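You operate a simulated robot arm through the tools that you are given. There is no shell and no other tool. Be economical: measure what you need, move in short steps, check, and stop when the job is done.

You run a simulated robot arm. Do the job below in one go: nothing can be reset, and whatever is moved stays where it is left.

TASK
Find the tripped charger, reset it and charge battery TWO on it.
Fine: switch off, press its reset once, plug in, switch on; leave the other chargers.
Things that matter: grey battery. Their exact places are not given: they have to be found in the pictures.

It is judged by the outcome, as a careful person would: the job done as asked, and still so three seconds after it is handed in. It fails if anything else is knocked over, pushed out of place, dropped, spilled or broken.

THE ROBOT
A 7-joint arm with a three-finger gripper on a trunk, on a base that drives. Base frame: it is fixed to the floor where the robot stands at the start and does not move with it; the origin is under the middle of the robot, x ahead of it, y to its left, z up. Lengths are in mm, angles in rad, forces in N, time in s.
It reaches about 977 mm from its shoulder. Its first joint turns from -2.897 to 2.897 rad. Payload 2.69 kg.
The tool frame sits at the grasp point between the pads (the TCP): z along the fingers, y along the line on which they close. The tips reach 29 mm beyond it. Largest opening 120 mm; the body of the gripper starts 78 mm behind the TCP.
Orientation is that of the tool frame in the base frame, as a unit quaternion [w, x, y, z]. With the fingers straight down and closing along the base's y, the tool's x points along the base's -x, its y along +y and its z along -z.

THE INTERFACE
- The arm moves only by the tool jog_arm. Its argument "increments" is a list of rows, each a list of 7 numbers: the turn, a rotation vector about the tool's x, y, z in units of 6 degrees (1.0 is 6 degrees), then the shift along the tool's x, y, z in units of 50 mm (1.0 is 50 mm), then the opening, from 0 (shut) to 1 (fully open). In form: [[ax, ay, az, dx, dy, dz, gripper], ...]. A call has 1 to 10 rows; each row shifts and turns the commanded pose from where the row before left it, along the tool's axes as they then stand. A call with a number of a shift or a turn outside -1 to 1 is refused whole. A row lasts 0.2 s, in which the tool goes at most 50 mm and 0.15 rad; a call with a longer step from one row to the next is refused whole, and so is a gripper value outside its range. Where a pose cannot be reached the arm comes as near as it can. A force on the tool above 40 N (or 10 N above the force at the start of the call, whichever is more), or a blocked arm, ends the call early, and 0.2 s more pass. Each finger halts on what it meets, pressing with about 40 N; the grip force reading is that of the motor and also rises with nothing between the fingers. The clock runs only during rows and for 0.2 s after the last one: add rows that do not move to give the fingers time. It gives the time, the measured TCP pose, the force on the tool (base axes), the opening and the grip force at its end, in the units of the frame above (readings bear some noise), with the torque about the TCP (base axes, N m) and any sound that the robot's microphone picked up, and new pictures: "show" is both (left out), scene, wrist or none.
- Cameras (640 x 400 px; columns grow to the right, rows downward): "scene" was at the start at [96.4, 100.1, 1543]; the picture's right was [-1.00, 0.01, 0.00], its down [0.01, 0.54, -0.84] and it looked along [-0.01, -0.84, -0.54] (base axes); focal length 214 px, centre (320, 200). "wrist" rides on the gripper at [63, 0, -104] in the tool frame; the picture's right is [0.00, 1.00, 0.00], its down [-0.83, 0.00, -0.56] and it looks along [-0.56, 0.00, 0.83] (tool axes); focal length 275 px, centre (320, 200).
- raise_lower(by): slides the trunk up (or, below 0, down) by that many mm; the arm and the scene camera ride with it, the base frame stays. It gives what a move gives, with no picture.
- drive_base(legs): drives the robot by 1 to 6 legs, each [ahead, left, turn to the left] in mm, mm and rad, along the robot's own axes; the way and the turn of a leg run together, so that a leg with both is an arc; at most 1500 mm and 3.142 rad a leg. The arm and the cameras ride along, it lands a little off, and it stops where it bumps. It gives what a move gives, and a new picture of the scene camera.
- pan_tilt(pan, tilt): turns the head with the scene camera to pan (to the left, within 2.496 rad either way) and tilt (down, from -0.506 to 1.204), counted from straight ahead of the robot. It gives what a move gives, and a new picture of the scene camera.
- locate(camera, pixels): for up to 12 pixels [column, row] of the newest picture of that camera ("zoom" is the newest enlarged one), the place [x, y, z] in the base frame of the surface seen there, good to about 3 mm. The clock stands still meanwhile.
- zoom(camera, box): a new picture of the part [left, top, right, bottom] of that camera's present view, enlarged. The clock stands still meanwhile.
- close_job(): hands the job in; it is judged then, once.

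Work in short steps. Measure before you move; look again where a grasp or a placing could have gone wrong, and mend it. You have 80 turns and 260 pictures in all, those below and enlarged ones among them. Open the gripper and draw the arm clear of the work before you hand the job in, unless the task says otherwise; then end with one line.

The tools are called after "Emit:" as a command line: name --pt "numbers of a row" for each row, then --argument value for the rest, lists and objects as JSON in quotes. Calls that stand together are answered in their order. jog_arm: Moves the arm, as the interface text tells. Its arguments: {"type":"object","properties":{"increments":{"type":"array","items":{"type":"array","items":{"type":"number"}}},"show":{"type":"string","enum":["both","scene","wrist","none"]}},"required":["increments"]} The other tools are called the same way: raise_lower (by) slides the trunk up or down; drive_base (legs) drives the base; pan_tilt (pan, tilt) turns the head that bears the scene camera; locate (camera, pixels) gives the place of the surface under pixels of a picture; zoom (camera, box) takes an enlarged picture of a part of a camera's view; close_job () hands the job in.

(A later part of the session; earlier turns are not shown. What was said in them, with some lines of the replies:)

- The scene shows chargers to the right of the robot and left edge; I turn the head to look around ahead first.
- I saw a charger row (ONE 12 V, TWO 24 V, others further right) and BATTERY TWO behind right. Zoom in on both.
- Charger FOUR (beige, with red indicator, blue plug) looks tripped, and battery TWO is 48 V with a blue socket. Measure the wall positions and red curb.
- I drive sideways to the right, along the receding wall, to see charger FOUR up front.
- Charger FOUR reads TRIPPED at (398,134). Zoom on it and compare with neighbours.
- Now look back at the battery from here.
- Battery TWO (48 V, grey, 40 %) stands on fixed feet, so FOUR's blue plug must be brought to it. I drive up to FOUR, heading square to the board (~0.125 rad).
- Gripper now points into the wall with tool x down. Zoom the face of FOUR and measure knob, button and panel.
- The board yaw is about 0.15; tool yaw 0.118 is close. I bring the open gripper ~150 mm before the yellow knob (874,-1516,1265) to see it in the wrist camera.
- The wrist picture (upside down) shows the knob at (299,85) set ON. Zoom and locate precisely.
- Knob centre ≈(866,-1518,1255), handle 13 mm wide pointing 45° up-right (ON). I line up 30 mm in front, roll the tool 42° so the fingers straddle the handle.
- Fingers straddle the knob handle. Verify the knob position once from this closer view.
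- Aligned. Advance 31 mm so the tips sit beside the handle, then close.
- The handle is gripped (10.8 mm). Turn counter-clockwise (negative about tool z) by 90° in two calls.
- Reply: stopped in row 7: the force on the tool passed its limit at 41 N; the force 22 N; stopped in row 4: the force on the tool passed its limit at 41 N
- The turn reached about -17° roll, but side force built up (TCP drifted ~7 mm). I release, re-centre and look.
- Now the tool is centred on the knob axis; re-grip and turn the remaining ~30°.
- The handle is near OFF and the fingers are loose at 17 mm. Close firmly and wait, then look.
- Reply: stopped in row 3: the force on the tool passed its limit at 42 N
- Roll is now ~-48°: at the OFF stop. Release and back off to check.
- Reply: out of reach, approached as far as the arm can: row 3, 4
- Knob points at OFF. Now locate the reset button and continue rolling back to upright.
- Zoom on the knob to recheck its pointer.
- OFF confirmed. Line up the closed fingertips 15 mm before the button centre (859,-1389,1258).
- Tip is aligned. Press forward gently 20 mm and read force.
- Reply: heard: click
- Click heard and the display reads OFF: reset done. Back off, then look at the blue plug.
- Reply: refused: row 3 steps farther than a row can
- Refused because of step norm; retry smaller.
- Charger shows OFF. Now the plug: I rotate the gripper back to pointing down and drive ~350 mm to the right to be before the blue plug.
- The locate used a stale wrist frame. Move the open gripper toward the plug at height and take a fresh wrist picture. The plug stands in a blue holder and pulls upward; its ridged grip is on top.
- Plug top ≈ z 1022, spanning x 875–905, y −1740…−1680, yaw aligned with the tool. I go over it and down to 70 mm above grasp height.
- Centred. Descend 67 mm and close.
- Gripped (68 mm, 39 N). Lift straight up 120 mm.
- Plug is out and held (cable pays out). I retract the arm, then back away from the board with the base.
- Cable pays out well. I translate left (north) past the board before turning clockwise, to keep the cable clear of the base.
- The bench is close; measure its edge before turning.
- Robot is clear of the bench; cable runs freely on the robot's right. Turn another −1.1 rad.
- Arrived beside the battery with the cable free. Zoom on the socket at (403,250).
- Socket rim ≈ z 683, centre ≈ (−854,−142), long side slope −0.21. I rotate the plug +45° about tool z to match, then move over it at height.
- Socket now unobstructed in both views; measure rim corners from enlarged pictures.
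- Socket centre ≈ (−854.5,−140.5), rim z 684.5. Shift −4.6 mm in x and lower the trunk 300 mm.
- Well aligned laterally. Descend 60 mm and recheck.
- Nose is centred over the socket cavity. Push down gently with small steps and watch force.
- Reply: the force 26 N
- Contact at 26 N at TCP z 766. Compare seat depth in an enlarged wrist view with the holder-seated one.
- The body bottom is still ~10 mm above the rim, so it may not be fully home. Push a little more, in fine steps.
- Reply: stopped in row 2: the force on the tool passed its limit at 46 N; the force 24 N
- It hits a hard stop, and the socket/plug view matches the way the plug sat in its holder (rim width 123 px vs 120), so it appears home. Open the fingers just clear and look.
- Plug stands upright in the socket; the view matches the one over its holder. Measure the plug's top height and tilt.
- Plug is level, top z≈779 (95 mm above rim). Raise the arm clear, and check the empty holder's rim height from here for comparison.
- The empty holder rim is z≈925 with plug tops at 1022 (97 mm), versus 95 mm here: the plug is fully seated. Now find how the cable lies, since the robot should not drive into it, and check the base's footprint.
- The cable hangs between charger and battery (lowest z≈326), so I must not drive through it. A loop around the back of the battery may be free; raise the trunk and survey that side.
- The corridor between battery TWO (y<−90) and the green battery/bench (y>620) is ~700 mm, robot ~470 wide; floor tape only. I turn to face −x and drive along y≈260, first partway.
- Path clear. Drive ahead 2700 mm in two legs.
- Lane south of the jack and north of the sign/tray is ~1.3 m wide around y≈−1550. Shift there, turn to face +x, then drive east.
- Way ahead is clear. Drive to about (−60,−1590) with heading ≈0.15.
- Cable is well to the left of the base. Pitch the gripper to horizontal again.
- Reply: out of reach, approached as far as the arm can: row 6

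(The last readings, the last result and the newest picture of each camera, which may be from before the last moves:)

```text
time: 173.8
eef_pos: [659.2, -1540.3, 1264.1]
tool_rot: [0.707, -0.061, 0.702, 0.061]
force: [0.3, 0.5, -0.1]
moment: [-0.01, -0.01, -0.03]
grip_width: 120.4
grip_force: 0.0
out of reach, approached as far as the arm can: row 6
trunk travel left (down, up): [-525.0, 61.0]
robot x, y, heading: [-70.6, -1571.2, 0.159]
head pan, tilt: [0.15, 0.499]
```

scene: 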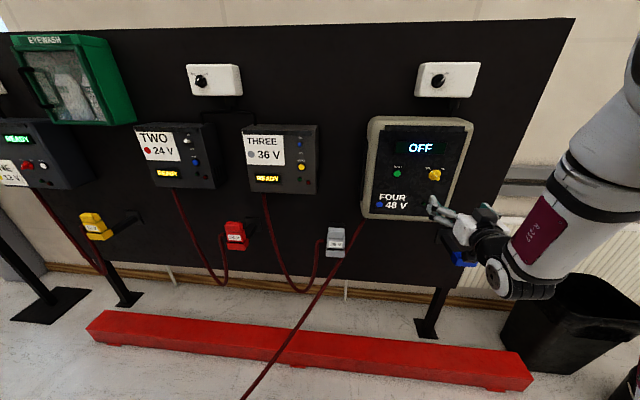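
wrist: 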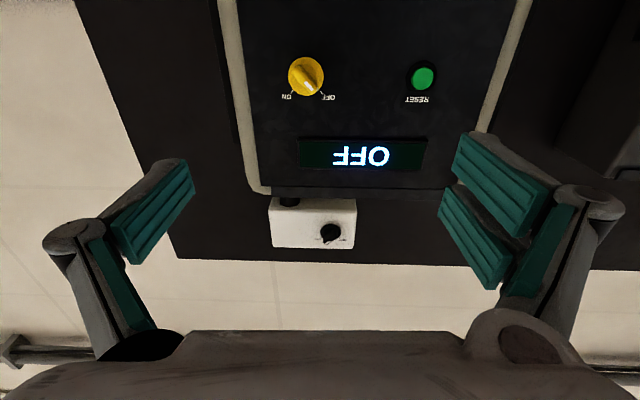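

Reach is at its edge; pull the tool back 80 mm and drive the base 170 mm ahead (left front corner stays ~170 mm from the cable).

Emit:
jog_arm --pt "0 0 0 0 0 -0.8 1" --pt "0 0 0 0 0 -0.8 1" --show "none"

Emit:
drive_base --legs '[[170, -20, 0]]'

Emit:
jog_arm --pt "0 0 0 0 0 0 0.6" --show "wrist"

Emit:
zoom --camera "wrist" --box '[240, 30, 400, 150]'

```text
time: 174.4
eef_pos: [609.7, -1557.0, 1267.0]
tool_rot: [0.707, -0.06, 0.702, 0.061]
force: [0.1, -0.3, 0.6]
moment: [0.0, 0.02, -0.01]
grip_width: 120.1
grip_force: 0.1
out of reach, approached as far as the arm can: row 2
trunk travel left (down, up): [-525.0, 61.0]
robot x, y, heading: [-68.9, -1573.8, 0.159]
head pan, tilt: [0.15, 0.499]
```

```text
time: 175.9
eef_pos: [781.9, -1552.5, 1266.3]
tool_rot: [0.707, -0.06, 0.702, 0.061]
force: [0.0, 0.8, -0.2]
moment: [-0.02, 0.0, 0.0]
grip_width: 119.8
grip_force: 0.1
trunk travel left (down, up): [-525.0, 61.0]
robot x, y, heading: [100.5, -1566.7, 0.156]
head pan, tilt: [0.15, 0.499]
```

scene: 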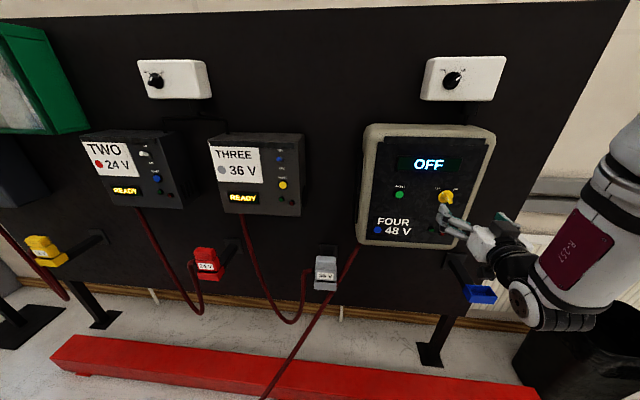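

```text
time: 176.3
eef_pos: [782.0, -1550.9, 1267.7]
tool_rot: [0.707, -0.06, 0.702, 0.061]
force: [-0.5, 0.3, 0.3]
moment: [-0.03, 0.02, 0.02]
grip_width: 72.0
grip_force: 0.0
trunk travel left (down, up): [-525.0, 61.0]
robot x, y, heading: [103.4, -1565.6, 0.153]
head pan, tilt: [0.15, 0.499]
```

wrist: 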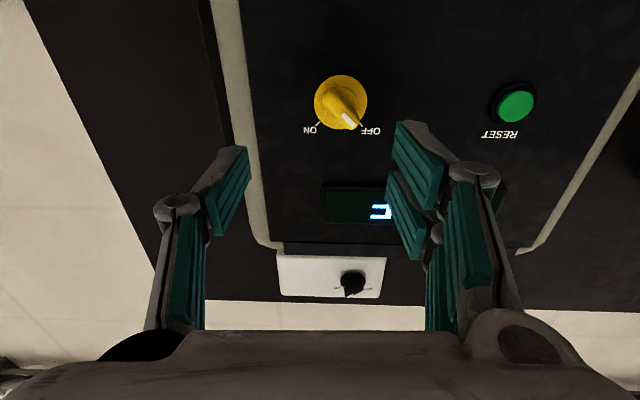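

```text
3.33 times, centred on (320, 90) of wrist
```

zoom: 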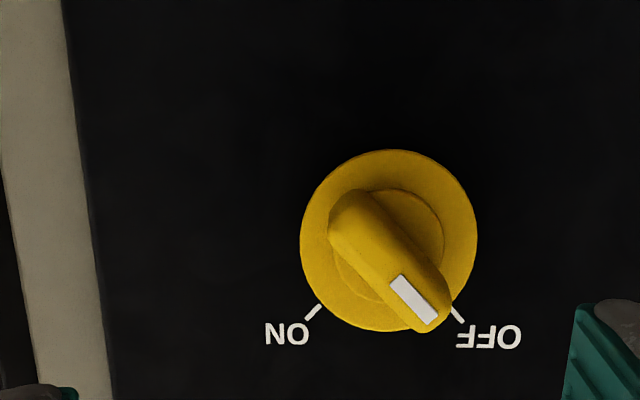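

Locate the knob's disc and handle from here.

Emit:
locate --camera "zoom" --pixels '[[308, 240], [470, 235], [388, 158], [370, 322], [390, 240], [355, 210], [425, 310], [440, 265], [345, 285]]'

```text
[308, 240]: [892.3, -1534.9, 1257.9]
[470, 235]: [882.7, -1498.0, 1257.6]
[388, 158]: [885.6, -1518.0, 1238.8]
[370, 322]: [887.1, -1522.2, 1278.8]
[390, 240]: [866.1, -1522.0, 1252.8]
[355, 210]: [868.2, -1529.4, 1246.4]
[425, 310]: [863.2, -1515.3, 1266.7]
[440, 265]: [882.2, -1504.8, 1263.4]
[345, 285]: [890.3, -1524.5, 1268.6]
```

Axis at handle ≈ (866,−1521,1257). Move to 30 mm standoff and roll −45° to straddle the handle.

Emit:
jog_arm --pt "0 0 0 0.11 0.15 0.44 0.4" --pt "0 0 0 0.11 0.15 0.44 0.4" --pt "0 0 -1 0 0 0 0.4" --pt "0 0 -1 0 0 0 0.4" --pt "0 0 -1 0 0 0 0.4" --pt "0 0 -1 0 0 0 0.4" --pt "0 0 -1 0 0 0 0.4" --pt "0 0 -1 0 0 0 0.4" --pt "0 0 -1 0 0 0 0.4" --pt "0 0 -0.5 0 0 0 0.4"

Emit:
zoom --camera "wrist" --box '[220, 50, 420, 250]'

```text
time: 178.5
eef_pos: [822.0, -1529.1, 1272.4]
tool_rot: [0.675, -0.328, 0.627, -0.211]
force: [0.4, 0.7, 0.2]
moment: [-0.01, 0.0, 0.04]
grip_width: 48.0
grip_force: 0.1
out of reach, approached as far as the arm can: row 5, 6, 9
trunk travel left (down, up): [-525.0, 61.0]
robot x, y, heading: [103.7, -1565.9, 0.155]
head pan, tilt: [0.15, 0.499]
```

scene: 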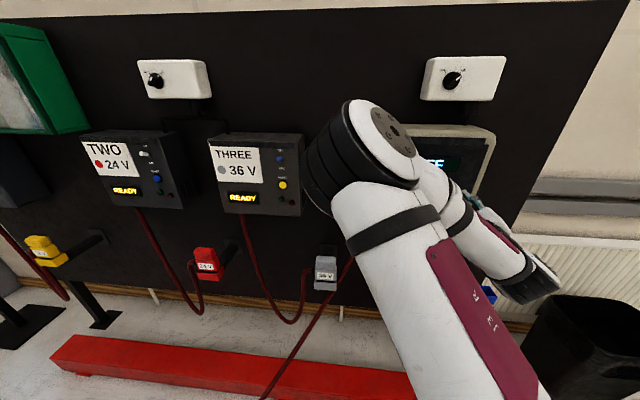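
wrist: 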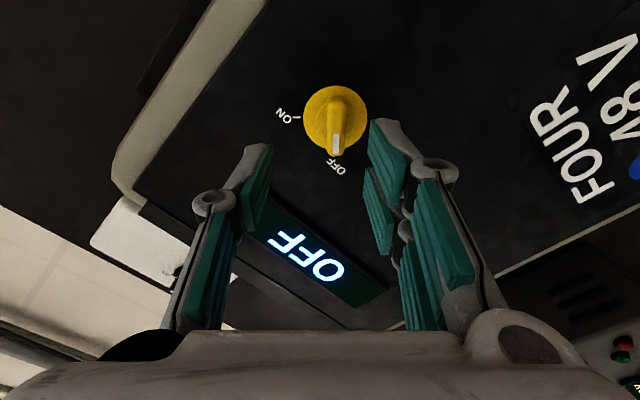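

```text
2.00 times, centred on (320, 150) of wrist
```

zoom: 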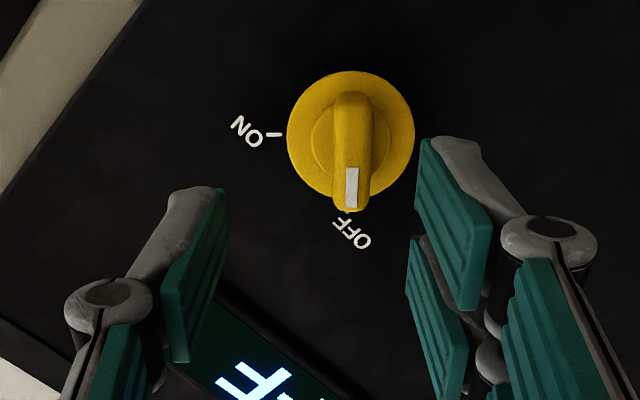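

The tool ended 16 mm high. Correct downwards (tool x and y +11 mm each) and recheck.

Emit:
jog_arm --pt "0 0 0 0.113 0.113 0 0.4" --pt "0 0 0 0.113 0.113 0 0.4" --pt "0 0 0 0 0 0 0.4"

Emit:
zoom --camera "wrist" --box '[220, 50, 420, 250]'

```text
time: 179.3
eef_pos: [819.4, -1537.8, 1267.6]
tool_rot: [0.675, -0.327, 0.627, -0.212]
force: [-0.7, 0.2, -0.2]
moment: [0.0, -0.02, 0.03]
grip_width: 47.6
grip_force: 0.1
out of reach, approached as far as the arm can: row 1, 2
trunk travel left (down, up): [-525.0, 61.0]
robot x, y, heading: [99.5, -1565.2, 0.155]
head pan, tilt: [0.15, 0.499]
```

scene: 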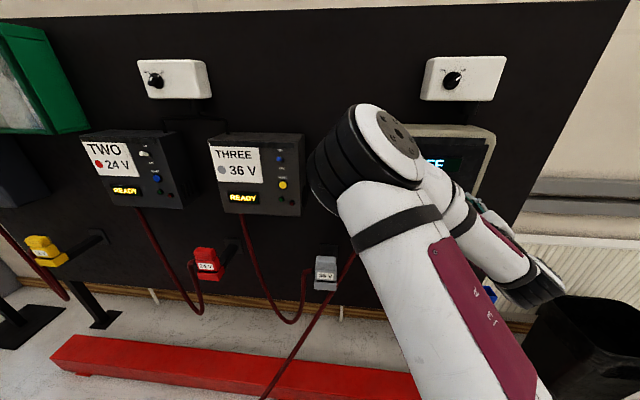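
wrist: 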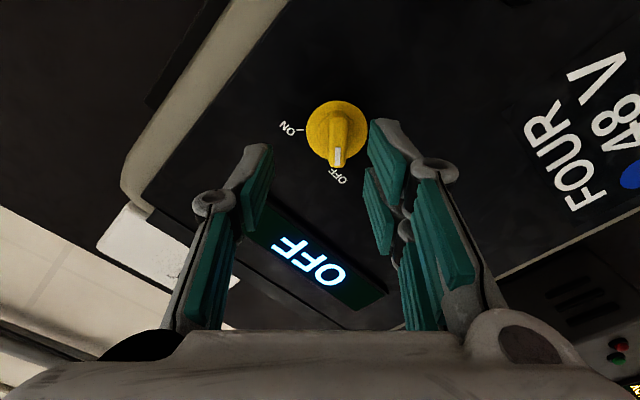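

```text
2.00 times, centred on (320, 150) of wrist
```

zoom: 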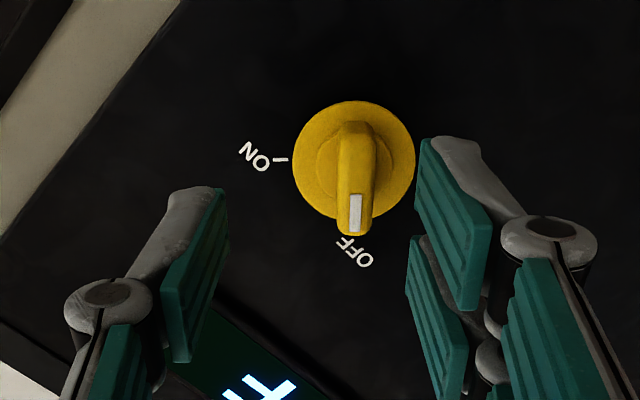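

The arm is at a joint limit near −45° roll. Instead I roll back to about −15° and let the closing pads pull the handle into line, then turn it to ON. First roll back and re-read the pose.

Emit:
jog_arm --pt "0 0 1 0 0 -0.3 0.5" --pt "0 0 1 0 0 -0.3 0.5" --pt "0 0 1 0 0 0 0.5" --pt "0 0 1 0 0 0 0.5" --pt "0 0 1 0 0 0 0.5" --pt "0 0 0.5 0 0 0 0.5" --pt "0 0 0 0 0 0 0.5"

```text
time: 180.9
eef_pos: [792.1, -1543.5, 1266.9]
tool_rot: [0.709, -0.132, 0.692, -0.013]
force: [-0.1, -0.8, 0.4]
moment: [0.0, -0.02, -0.01]
grip_width: 59.8
grip_force: 0.1
trunk travel left (down, up): [-525.0, 61.0]
robot x, y, heading: [99.5, -1564.3, 0.157]
head pan, tilt: [0.15, 0.499]
```

scene: 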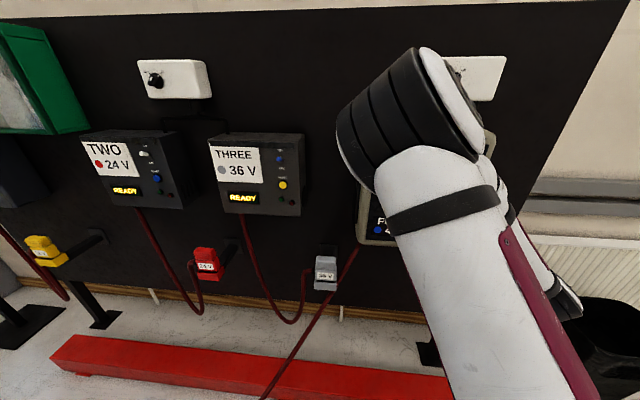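
wrist: 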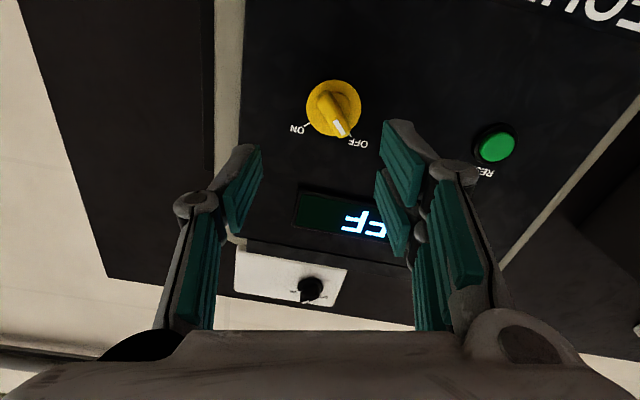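

Roll is −12°. Move to the standoff axis point, rolling 6° more.

Emit:
jog_arm --pt "0 0 0 0.17 0.21 0.33 0.5" --pt "0 0 0 0 0 0.33 0.5" --pt "0 0 -1 0 0 0 0.45" --pt "0 0 0 0 0 0 0.45"

Emit:
zoom --camera "wrist" --box '[220, 50, 420, 250]'

```text
time: 181.9
eef_pos: [821.3, -1527.5, 1260.4]
tool_rot: [0.708, -0.169, 0.684, -0.049]
force: [0.2, -0.2, -0.1]
moment: [0.02, -0.01, 0.01]
grip_width: 53.9
grip_force: 0.0
out of reach, approached as far as the arm can: row 3
trunk travel left (down, up): [-525.0, 61.0]
robot x, y, heading: [103.2, -1567.9, 0.15]
head pan, tilt: [0.15, 0.499]
```

scene: 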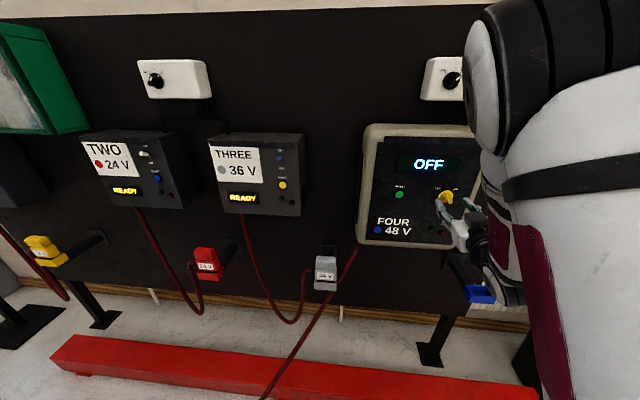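
wrist: 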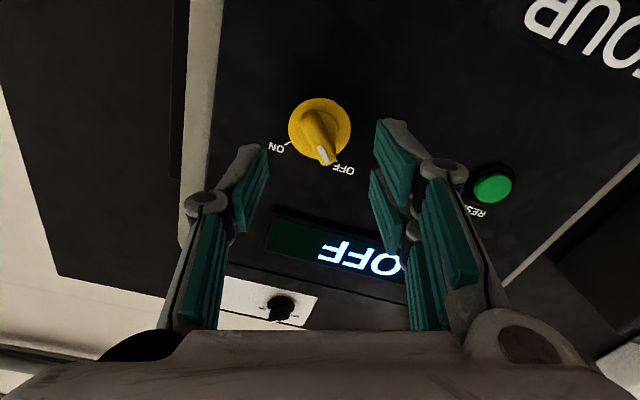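

```text
2.00 times, centred on (320, 150) of wrist
```

zoom: 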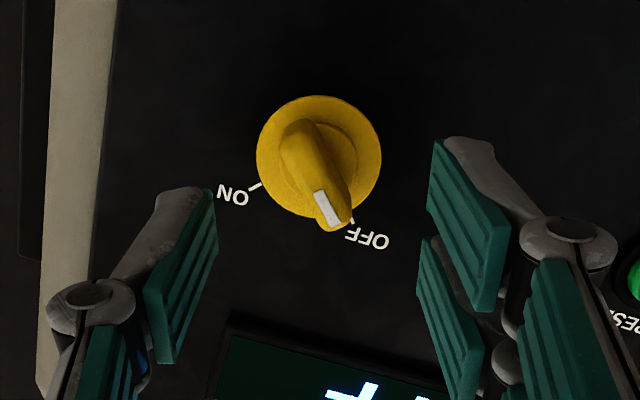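

Good: centred, elbow up. Advance 30 mm and close; the pads should swing the handle into line.

Emit:
jog_arm --pt "0 0 0 0.06 0 0.3 0.45" --pt "0 0 0 0 0 0.3 0.45" --pt "0 0 0 0 0 0 0.3" --pt "0 0 0 0 0 0 0.15" --pt "0 0 0 0 0 0 0.05" --pt "0 0 0 0 0 0 0.05"

Emit:
zoom --camera "wrist" --box '[220, 50, 420, 250]'

```text
time: 183.3
eef_pos: [850.1, -1520.4, 1271.2]
tool_rot: [0.707, -0.172, 0.684, -0.047]
force: [1.7, 9.4, 0.8]
moment: [0.17, -0.23, 0.46]
grip_width: 10.7
grip_force: 38.3
out of reach, approached as far as the arm can: row 1, 2
trunk travel left (down, up): [-525.0, 61.0]
robot x, y, heading: [101.1, -1568.1, 0.156]
head pan, tilt: [0.15, 0.499]
```

scene: 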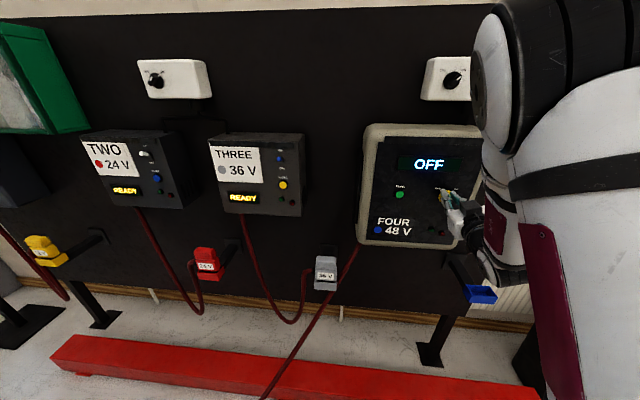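
wrist: 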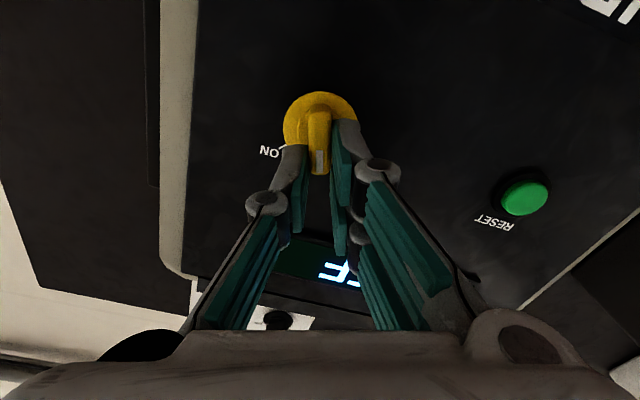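

```text
2.00 times, centred on (320, 150) of wrist
```

zoom: 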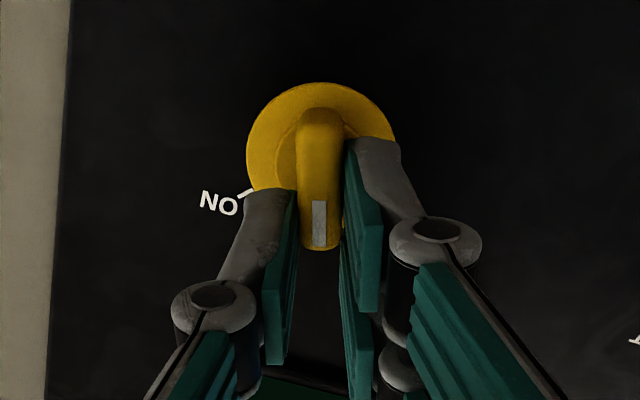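

The handle followed to −18°, but the tool rides 14 mm high on it. Release, lower the trunk 14 mm, and look.

Emit:
jog_arm --pt "0 0 0 0 0 0 0.2" --pt "0 0 0 0 0 0 0.3" --pt "0 0 0 0 0 0 0.3" --show "none"

Emit:
raise_lower --by -14

Emit:
zoom --camera "wrist" --box '[220, 50, 420, 250]'

```text
time: 184.1
eef_pos: [849.5, -1522.3, 1271.5]
tool_rot: [0.707, -0.171, 0.685, -0.049]
force: [-0.6, -0.2, 0.5]
moment: [0.02, -0.01, 0.03]
grip_width: 36.0
grip_force: 0.0
trunk travel left (down, up): [-525.0, 61.0]
robot x, y, heading: [99.3, -1562.0, 0.149]
head pan, tilt: [0.15, 0.499]
```

```text
time: 184.7
eef_pos: [849.9, -1523.4, 1257.8]
tool_rot: [0.708, -0.17, 0.684, -0.051]
force: [-0.5, -0.9, 1.1]
moment: [0.04, -0.01, 0.03]
grip_width: 35.8
grip_force: 0.0
trunk travel left (down, up): [-511.0, 75.0]
robot x, y, heading: [104.1, -1564.4, 0.154]
head pan, tilt: [0.15, 0.499]
```

```text
2.00 times, centred on (320, 150) of wrist
```

zoom: 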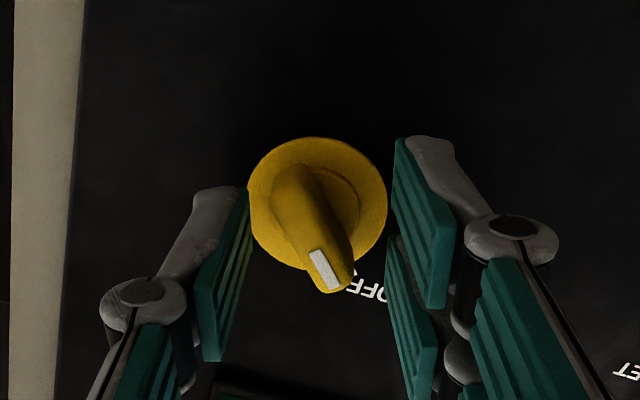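

Centred now (the handle snapped back to OFF, as it has a detent). Close again and turn clockwise past the middle to ON.

Emit:
jog_arm --pt "0 0 0 0 0 0 0.15" --pt "0 0 0 0 0 0 0.03" --pt "0 0 0 0 0 0 0.03" --pt "0 0 1 0 0 0 0.03" --pt "0 0 1 0 0 0 0.03" --pt "0 0 1 0 0 0 0.03" --pt "0 0 1 0 0 0 0.03" --pt "0 0 1 0 0 0 0.03" --pt "0 0 1 0 0 0 0.03"

Emit:
zoom --camera "wrist" --box '[220, 50, 420, 250]'

```text
time: 186.7
eef_pos: [850.3, -1523.3, 1258.1]
tool_rot: [0.689, 0.051, 0.703, 0.171]
force: [1.9, -8.2, 4.4]
moment: [-0.11, 0.67, 0.2]
grip_width: 11.2
grip_force: 38.1
trunk travel left (down, up): [-511.0, 75.0]
robot x, y, heading: [100.5, -1563.4, 0.154]
head pan, tilt: [0.15, 0.499]
```

scene: 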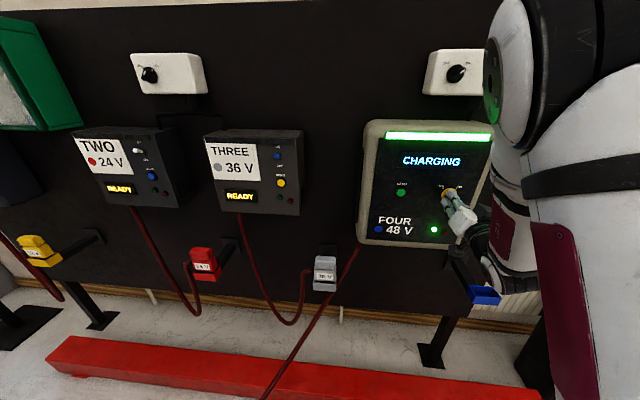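
wrist: 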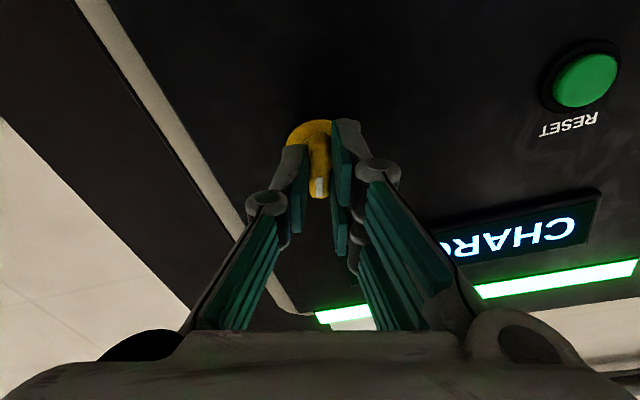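

```text
2.00 times, centred on (320, 150) of wrist
```

zoom: 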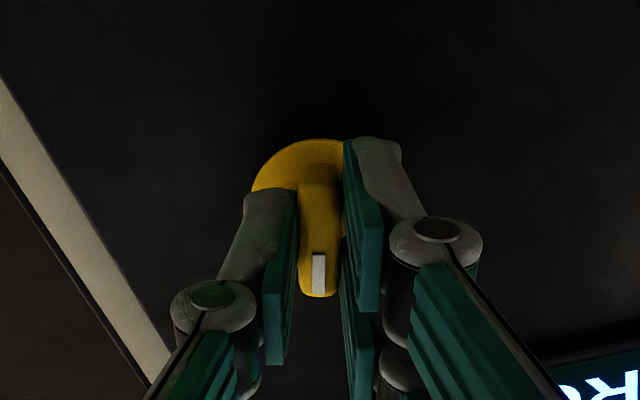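

CHARGING is displayed with a green bar. Turn the remaining ~24° to the ON stop gently, release, and back off.

Emit:
jog_arm --pt "0 0 1 0 0 0 0.03" --pt "0 0 1 0 0 0 0.03" --pt "0 0 1 0 0 0 0.03" --pt "0 0 0.7 0 0 0 0.03" --show "none"

Emit:
jog_arm --pt "0 0 0 0 0 0 0.2" --pt "0 0 0 0 0 0 0.4" --pt "0 0 0 0 0 -0.5 0.4" --pt "0 0 0 0 0 -0.6 0.4" --pt "0 0 0 0 0 -0.6 0.4" --pt "0 0 0 0 0 -0.6 0.4"

Emit:
zoom --camera "wrist" --box '[220, 20, 420, 220]'

```text
time: 187.7
eef_pos: [850.1, -1522.7, 1258.3]
tool_rot: [0.643, 0.185, 0.68, 0.302]
force: [0.3, -3.7, 6.5]
moment: [-0.12, 0.47, 0.63]
grip_width: 11.2
grip_force: 38.3
trunk travel left (down, up): [-511.0, 75.0]
robot x, y, heading: [105.1, -1563.0, 0.15]
head pan, tilt: [0.15, 0.499]
```

```text
time: 189.1
eef_pos: [793.5, -1552.9, 1267.8]
tool_rot: [0.642, 0.185, 0.68, 0.3]
force: [-0.7, 0.5, 0.9]
moment: [0.0, 0.03, 0.01]
grip_width: 48.2
grip_force: 0.2
out of reach, approached as far as the arm can: row 4, 5, 6
trunk travel left (down, up): [-511.0, 75.0]
robot x, y, heading: [101.8, -1568.3, 0.158]
head pan, tilt: [0.15, 0.499]
```

scene: 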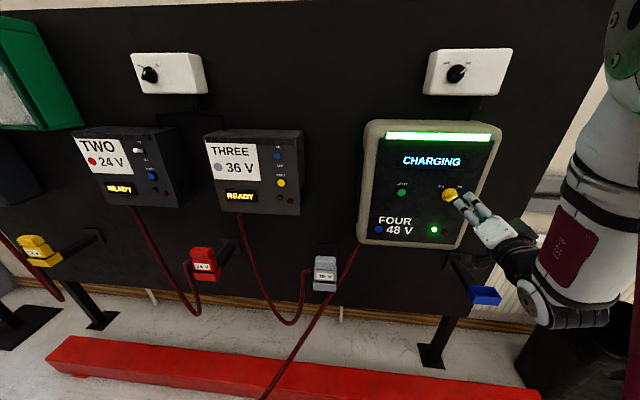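
wrist: 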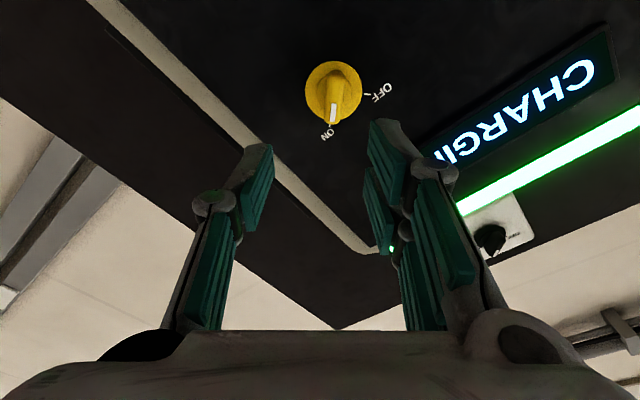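

```text
2.00 times, centred on (320, 120) of wrist
```

zoom: 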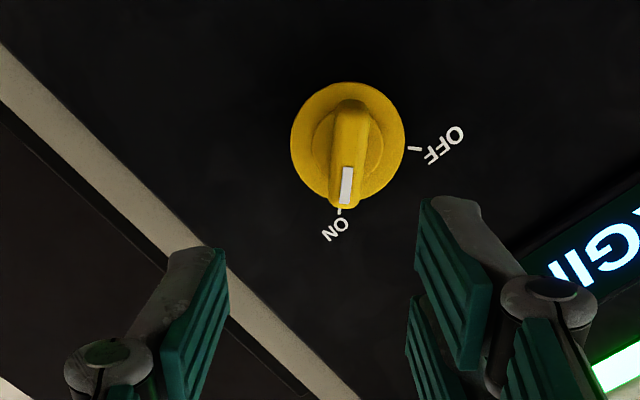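

Knob is at ON and FOUR is CHARGING. Draw the base back 400 mm, slightly right, and check the battery end.

Emit:
drive_base --legs '[[-400, -50, 0]]'

Emit:
pan_tilt --pan 1.9 --tilt 0.5

Emit:
zoom --camera "scene" --box '[200, 80, 480, 300]'

Emit:
jog_arm --pt "0 0 0 0 0 0 1" --pt "0 0 0 0 0 0 1" --show "none"

```text
time: 191.6
eef_pos: [406.6, -1664.5, 1267.1]
tool_rot: [0.642, 0.185, 0.681, 0.3]
force: [0.7, -0.2, -0.3]
moment: [-0.01, 0.05, 0.02]
grip_width: 47.9
grip_force: 0.1
trunk travel left (down, up): [-511.0, 75.0]
robot x, y, heading: [-286.9, -1674.8, 0.159]
head pan, tilt: [0.15, 0.499]
```

scene: 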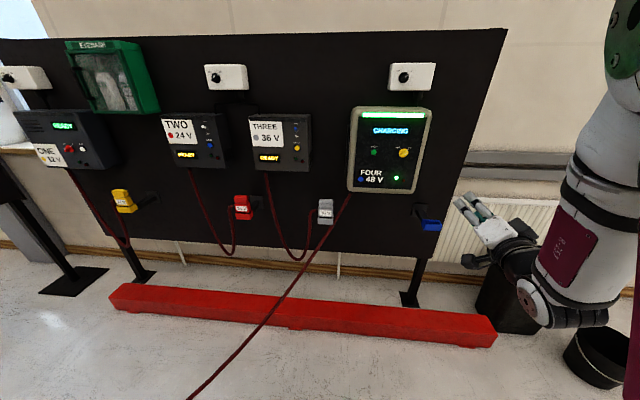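

```text
time: 193.4
eef_pos: [406.0, -1664.2, 1267.0]
tool_rot: [0.642, 0.184, 0.681, 0.3]
force: [-0.6, 0.2, -1.0]
moment: [0.03, 0.02, 0.01]
grip_width: 48.0
grip_force: 0.1
trunk travel left (down, up): [-511.0, 75.0]
robot x, y, heading: [-286.4, -1677.4, 0.157]
head pan, tilt: [1.901, 0.499]
```

scene: 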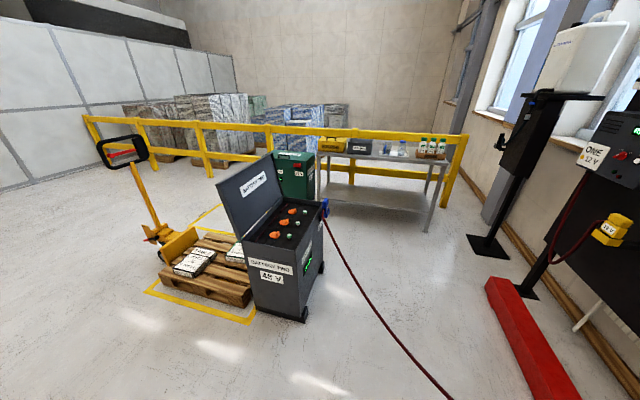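

```text
1.82 times, centred on (340, 190) of scene
```

zoom: 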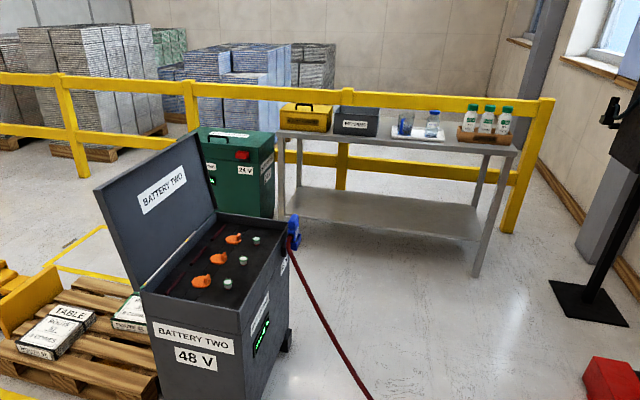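

```text
time: 194.0
eef_pos: [406.0, -1664.2, 1267.3]
tool_rot: [0.642, 0.184, 0.681, 0.3]
force: [0.2, -0.2, -0.2]
moment: [0.03, 0.0, -0.02]
grip_width: 120.1
grip_force: 0.1
trunk travel left (down, up): [-511.0, 75.0]
robot x, y, heading: [-285.1, -1677.5, 0.156]
head pan, tilt: [1.901, 0.499]
```

The plug is seated in battery TWO, FOUR shows CHARGING, nothing else has been moved, and the open gripper is clear of the work. I hand the job in.

Emit:
close_job

```text
The job is handed in.
```

The tripped charger was FOUR (48 V). I switched it off, pressed its reset once, and plugged its lead into battery TWO. After I switched it back on, its display read CHARGING, and I left the other chargers alone.
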